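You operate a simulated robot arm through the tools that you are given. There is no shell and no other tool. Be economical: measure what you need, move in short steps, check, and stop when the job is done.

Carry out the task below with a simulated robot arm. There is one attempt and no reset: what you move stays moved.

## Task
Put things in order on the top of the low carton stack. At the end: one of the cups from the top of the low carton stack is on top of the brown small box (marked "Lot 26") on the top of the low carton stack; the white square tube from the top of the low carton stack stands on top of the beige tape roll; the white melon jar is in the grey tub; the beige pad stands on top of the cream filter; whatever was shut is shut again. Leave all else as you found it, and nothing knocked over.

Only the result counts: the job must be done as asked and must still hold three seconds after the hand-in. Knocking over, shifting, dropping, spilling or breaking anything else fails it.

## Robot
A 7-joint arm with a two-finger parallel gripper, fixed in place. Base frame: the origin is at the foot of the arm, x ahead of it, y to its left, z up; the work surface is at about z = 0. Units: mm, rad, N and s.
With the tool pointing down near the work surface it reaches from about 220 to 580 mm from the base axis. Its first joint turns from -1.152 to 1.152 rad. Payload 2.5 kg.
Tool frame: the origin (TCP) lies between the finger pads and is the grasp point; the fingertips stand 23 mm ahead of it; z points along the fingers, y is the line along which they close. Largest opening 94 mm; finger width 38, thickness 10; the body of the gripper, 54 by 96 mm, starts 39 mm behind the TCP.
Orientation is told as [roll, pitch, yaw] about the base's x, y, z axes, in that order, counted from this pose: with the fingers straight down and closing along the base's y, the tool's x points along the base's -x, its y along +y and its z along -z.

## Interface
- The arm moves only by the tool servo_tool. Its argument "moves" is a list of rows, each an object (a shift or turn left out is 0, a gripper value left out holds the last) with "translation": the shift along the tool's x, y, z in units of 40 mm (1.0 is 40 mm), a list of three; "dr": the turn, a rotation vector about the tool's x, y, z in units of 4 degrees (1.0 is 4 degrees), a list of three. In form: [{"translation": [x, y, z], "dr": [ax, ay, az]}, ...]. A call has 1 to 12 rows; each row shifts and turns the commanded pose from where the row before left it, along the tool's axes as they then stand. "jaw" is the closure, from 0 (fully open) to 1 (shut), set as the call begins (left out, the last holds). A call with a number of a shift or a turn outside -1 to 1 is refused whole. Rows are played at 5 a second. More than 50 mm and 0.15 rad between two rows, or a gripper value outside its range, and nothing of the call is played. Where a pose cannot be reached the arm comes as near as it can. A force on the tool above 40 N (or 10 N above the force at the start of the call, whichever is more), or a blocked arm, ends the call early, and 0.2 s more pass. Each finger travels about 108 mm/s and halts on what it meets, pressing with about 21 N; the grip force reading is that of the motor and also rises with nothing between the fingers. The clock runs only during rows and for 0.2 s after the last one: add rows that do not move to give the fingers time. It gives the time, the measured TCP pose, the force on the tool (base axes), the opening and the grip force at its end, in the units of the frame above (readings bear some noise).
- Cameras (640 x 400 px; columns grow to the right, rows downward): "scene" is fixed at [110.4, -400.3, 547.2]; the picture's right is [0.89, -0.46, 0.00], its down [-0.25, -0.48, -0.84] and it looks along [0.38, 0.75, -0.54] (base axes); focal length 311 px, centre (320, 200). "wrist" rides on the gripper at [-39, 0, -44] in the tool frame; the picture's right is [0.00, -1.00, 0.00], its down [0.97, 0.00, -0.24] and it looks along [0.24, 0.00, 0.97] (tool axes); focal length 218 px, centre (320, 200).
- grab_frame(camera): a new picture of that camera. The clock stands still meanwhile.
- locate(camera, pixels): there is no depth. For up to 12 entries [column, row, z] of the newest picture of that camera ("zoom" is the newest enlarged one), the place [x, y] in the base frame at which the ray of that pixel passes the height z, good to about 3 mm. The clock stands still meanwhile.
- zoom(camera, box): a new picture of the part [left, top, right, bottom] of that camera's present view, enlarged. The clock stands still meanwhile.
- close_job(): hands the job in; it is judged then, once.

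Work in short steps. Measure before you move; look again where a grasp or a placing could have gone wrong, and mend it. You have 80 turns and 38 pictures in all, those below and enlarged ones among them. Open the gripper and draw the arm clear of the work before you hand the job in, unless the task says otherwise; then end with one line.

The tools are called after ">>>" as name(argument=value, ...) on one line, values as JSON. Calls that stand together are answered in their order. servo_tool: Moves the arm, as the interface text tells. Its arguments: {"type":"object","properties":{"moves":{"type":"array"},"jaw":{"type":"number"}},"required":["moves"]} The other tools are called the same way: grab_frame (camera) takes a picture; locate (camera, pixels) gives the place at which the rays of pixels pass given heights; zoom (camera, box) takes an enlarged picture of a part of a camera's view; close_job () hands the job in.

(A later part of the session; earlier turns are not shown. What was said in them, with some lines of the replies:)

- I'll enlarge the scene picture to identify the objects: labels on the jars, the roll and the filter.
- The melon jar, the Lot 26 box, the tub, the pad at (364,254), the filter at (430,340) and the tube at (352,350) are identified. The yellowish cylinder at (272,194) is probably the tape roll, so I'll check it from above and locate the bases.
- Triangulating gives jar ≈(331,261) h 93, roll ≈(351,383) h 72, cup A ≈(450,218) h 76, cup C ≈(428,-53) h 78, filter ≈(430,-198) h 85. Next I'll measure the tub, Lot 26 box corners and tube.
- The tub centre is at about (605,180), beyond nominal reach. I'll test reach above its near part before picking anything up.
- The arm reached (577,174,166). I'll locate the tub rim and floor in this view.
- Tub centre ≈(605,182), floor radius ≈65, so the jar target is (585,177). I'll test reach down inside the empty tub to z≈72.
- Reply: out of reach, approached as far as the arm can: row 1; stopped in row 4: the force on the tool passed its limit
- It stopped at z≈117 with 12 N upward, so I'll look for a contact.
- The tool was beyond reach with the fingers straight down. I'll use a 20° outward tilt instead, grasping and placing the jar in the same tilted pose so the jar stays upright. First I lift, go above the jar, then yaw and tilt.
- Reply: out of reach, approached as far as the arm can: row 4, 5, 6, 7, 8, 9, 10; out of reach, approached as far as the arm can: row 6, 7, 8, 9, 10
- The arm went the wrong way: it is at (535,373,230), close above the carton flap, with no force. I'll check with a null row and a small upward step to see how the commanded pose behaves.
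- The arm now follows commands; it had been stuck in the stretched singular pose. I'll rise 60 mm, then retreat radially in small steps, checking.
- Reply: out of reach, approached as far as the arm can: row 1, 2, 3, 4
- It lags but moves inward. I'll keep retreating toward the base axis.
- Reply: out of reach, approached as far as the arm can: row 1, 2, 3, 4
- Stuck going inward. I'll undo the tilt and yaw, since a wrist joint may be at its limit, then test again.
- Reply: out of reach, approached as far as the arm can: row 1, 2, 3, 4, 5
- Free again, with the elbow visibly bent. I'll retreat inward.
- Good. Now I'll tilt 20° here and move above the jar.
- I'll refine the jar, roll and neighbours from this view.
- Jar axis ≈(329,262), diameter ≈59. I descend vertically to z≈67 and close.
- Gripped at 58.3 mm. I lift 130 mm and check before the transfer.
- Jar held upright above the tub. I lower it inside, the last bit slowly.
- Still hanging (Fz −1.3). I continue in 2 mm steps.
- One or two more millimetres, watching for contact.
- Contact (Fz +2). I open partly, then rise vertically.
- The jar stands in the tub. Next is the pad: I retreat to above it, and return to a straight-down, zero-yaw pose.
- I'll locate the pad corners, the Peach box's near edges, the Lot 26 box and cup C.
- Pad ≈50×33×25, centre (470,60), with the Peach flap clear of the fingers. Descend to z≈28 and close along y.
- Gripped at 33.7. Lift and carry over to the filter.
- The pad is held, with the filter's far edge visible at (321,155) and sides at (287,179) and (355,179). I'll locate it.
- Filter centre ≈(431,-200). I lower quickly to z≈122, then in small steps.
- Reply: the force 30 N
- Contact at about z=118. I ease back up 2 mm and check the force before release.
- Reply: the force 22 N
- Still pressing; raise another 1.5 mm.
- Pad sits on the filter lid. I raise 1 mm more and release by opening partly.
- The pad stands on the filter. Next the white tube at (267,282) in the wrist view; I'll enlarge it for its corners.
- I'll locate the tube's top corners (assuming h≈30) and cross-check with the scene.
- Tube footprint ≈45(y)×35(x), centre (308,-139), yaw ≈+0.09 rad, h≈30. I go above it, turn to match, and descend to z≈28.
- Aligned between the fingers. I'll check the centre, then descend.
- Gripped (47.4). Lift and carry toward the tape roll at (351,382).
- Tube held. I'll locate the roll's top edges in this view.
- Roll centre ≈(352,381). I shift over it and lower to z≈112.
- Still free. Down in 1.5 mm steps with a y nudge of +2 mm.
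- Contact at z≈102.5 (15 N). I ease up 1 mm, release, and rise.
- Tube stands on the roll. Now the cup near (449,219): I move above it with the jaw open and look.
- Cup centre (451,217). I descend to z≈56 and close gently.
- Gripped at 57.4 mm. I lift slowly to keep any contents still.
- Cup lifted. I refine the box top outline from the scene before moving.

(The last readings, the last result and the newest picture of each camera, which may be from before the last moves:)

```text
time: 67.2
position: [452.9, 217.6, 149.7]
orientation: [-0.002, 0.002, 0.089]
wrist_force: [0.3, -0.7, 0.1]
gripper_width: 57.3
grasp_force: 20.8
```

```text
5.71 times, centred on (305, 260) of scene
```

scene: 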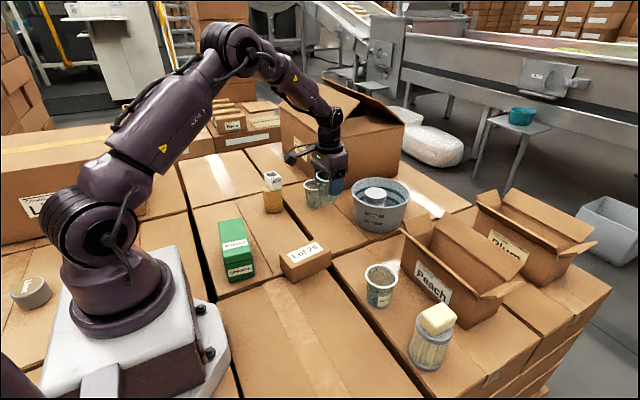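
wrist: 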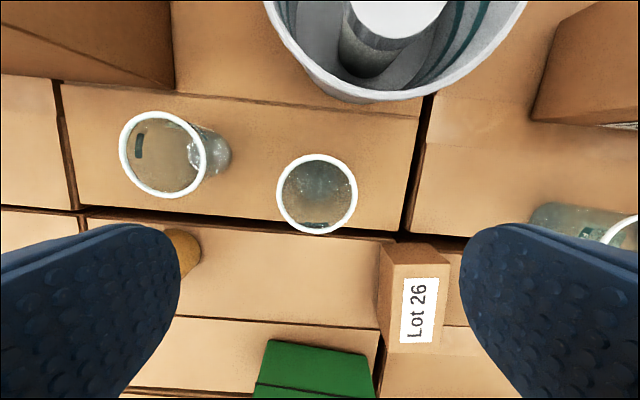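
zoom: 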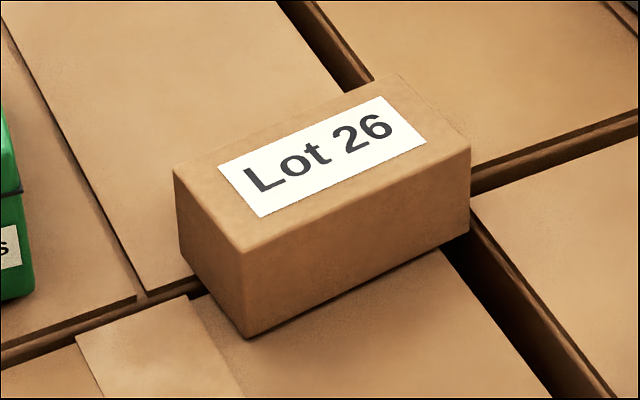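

>>> locate(camera="zoom", pixels=[[174, 170, 50], [240, 252, 50], [470, 148, 50], [397, 75, 50], [174, 170, 42], [240, 252, 42], [470, 148, 42], [397, 75, 42], [247, 337, 0], [469, 232, 0]])

```text
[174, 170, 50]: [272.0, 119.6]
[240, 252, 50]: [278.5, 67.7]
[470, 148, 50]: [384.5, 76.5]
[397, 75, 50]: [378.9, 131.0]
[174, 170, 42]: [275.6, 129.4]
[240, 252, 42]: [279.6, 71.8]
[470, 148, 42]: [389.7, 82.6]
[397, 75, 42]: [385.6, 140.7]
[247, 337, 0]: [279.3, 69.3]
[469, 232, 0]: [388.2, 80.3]
```

Box top ≈108×55 at h≈45, centre ≈(329,101). I move the cup there smoothly.

>>> servo_tool(moves=[{"translation": [0.13, -0.1, 0]}, {"translation": [0.27, -0.21, 0]}, {"translation": [0.4, -0.31, 0]}, {"translation": [0.53, -0.42, 0]}, {"translation": [0.53, -0.42, 0]}, {"translation": [0.53, -0.42, 0]}, {"translation": [0.4, -0.31, 0]}, {"translation": [0.27, -0.21, 0]}, {"translation": [0.17, -0.13, 0]}, {"translation": [0.1, -0.08, 0]}, {}])

>>> servo_tool(moves=[{"translation": [0, 0, 0.1]}, {"translation": [0, 0, 0.2]}, {"translation": [0, 0, 0.3]}, {"translation": [0, 0, 0.2]}, {"translation": [0, 0, 0.1]}, {"translation": [0, 0, 0.08]}, {}])

>>> grab_frame(camera="scene")

```text
time: 69.5
position: [326.7, 101.9, 149.8]
orientation: [-0.002, -0.002, 0.088]
wrist_force: [-0.4, -1.0, -0.3]
gripper_width: 57.3
grasp_force: 21.0
```

```text
time: 71.2
position: [329.5, 102.2, 109.1]
orientation: [-0.005, 0.001, 0.09]
wrist_force: [1.0, 0.3, -0.6]
gripper_width: 57.7
grasp_force: 21.4
```

```text
7 pictures are left
```

scene: 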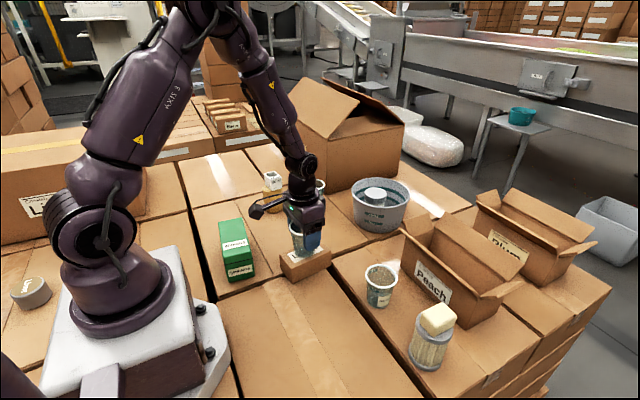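

Cup is over the box, bottom ≈9 mm above it. I lower in small steps until contact.

>>> servo_tool(moves=[{"translation": [0, 0, 0.06]}, {}, {"translation": [0, 0, 0.05]}, {}])

>>> servo_tool(moves=[{"translation": [0, 0, 0.04]}, {}])

>>> servo_tool(moves=[{"translation": [0, 0, 0.03]}, {}])

```text
time: 72.2
position: [330.5, 101.5, 104.2]
orientation: [-0.002, -0.002, 0.09]
wrist_force: [-2.7, -1.5, 11.1]
gripper_width: 57.5
grasp_force: 20.7
```

```text
time: 72.8
position: [330.7, 102.2, 102.5]
orientation: [-0.003, -0.005, 0.089]
wrist_force: [1.8, 1.0, 15.0]
gripper_width: 57.4
grasp_force: 21.4
```

```text
time: 73.3
position: [328.2, 100.8, 101.3]
orientation: [-0.002, -0.001, 0.088]
wrist_force: [1.1, 0.5, 15.2]
gripper_width: 56.7
grasp_force: 21.4
```

The cup sits on the box. I ease 1.5 mm up, then open and rise.

>>> servo_tool(moves=[{"translation": [0, 0, -0.04]}, {}])

>>> servo_tool(moves=[{}, {}], jaw=0.1)

>>> servo_tool(moves=[{"translation": [0, 0, -0.2]}, {"translation": [0, 0, -0.6]}, {"translation": [0, 0, -0.9]}, {"translation": [0, 0, -0.9]}, {"translation": [0, 0, -0.9]}, {"translation": [0, 0, -0.9]}, {}])

>>> grab_frame(camera="scene")

>>> grab_frame(camera="wrist")

```text
time: 74.0
position: [328.1, 101.3, 102.8]
orientation: [-0.003, 0.001, 0.089]
wrist_force: [-0.1, -0.4, -0.1]
gripper_width: 57.2
grasp_force: 21.1
```

```text
time: 74.5
position: [329.6, 102.0, 102.8]
orientation: [-0.003, 0.0, 0.089]
wrist_force: [0.3, -0.5, -0.4]
gripper_width: 84.4
grasp_force: 0.0
```

```text
time: 76.2
position: [326.2, 99.9, 280.1]
orientation: [-0.002, -0.001, 0.09]
wrist_force: [0.2, -0.6, 0.3]
gripper_width: 84.5
grasp_force: 0.1
```

```text
6 pictures are left
```

scene: 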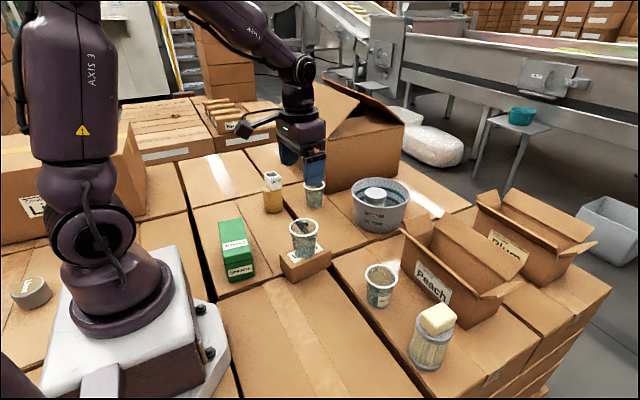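

```text
5 pictures are left
```

wrist: 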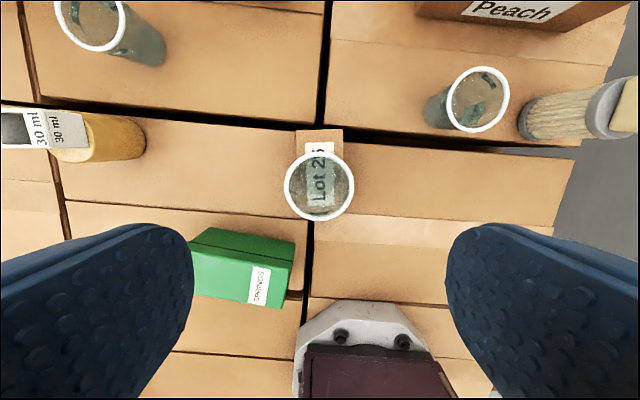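

All four placements look right. I compare the tub's position against the start with an identical zoom.

>>> zoom(camera="scene", box=[200, 160, 420, 298])

```text
2.90 times, centred on (310, 229) of scene
```

zoom: 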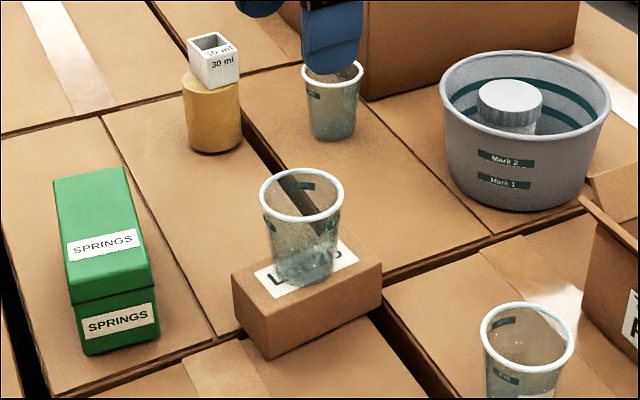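

Everything is upright and in place; the tub moved only about 6 mm. I open the gripper fully and draw the arm further up.

>>> servo_tool(moves=[{"translation": [0, 0, -0.8]}, {"translation": [0, 0, -0.8]}, {"translation": [-0.4, 0, 0]}, {}, {}], jaw=0)

>>> grab_frame(camera="scene")

```text
time: 77.3
position: [344.4, 103.9, 343.2]
orientation: [-0.003, -0.001, 0.088]
wrist_force: [0.1, 0.2, 0.1]
gripper_width: 93.9
grasp_force: 0.1
```

```text
3 pictures are left
```

scene: 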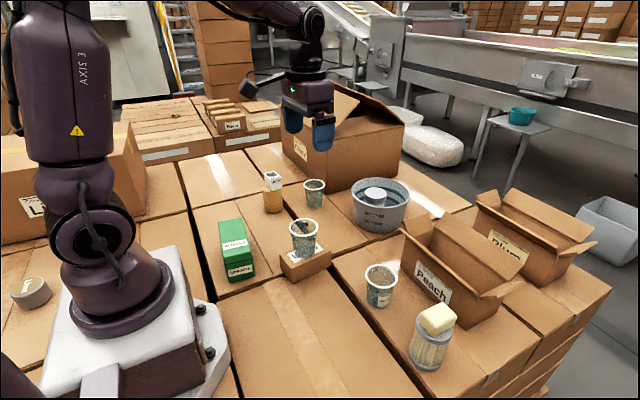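

The last picture shows every placement standing and the arm clear, so I hand in.

>>> close_job()

```text
The job is handed in.
```

The job is handed in: a cup is on the Lot 26 box, the white tube on the tape roll, the melon jar in the grey tub and the beige pad on the filter. Nothing was knocked over and nothing was opened, but the grey tub shifted about 6 mm and I left it there.
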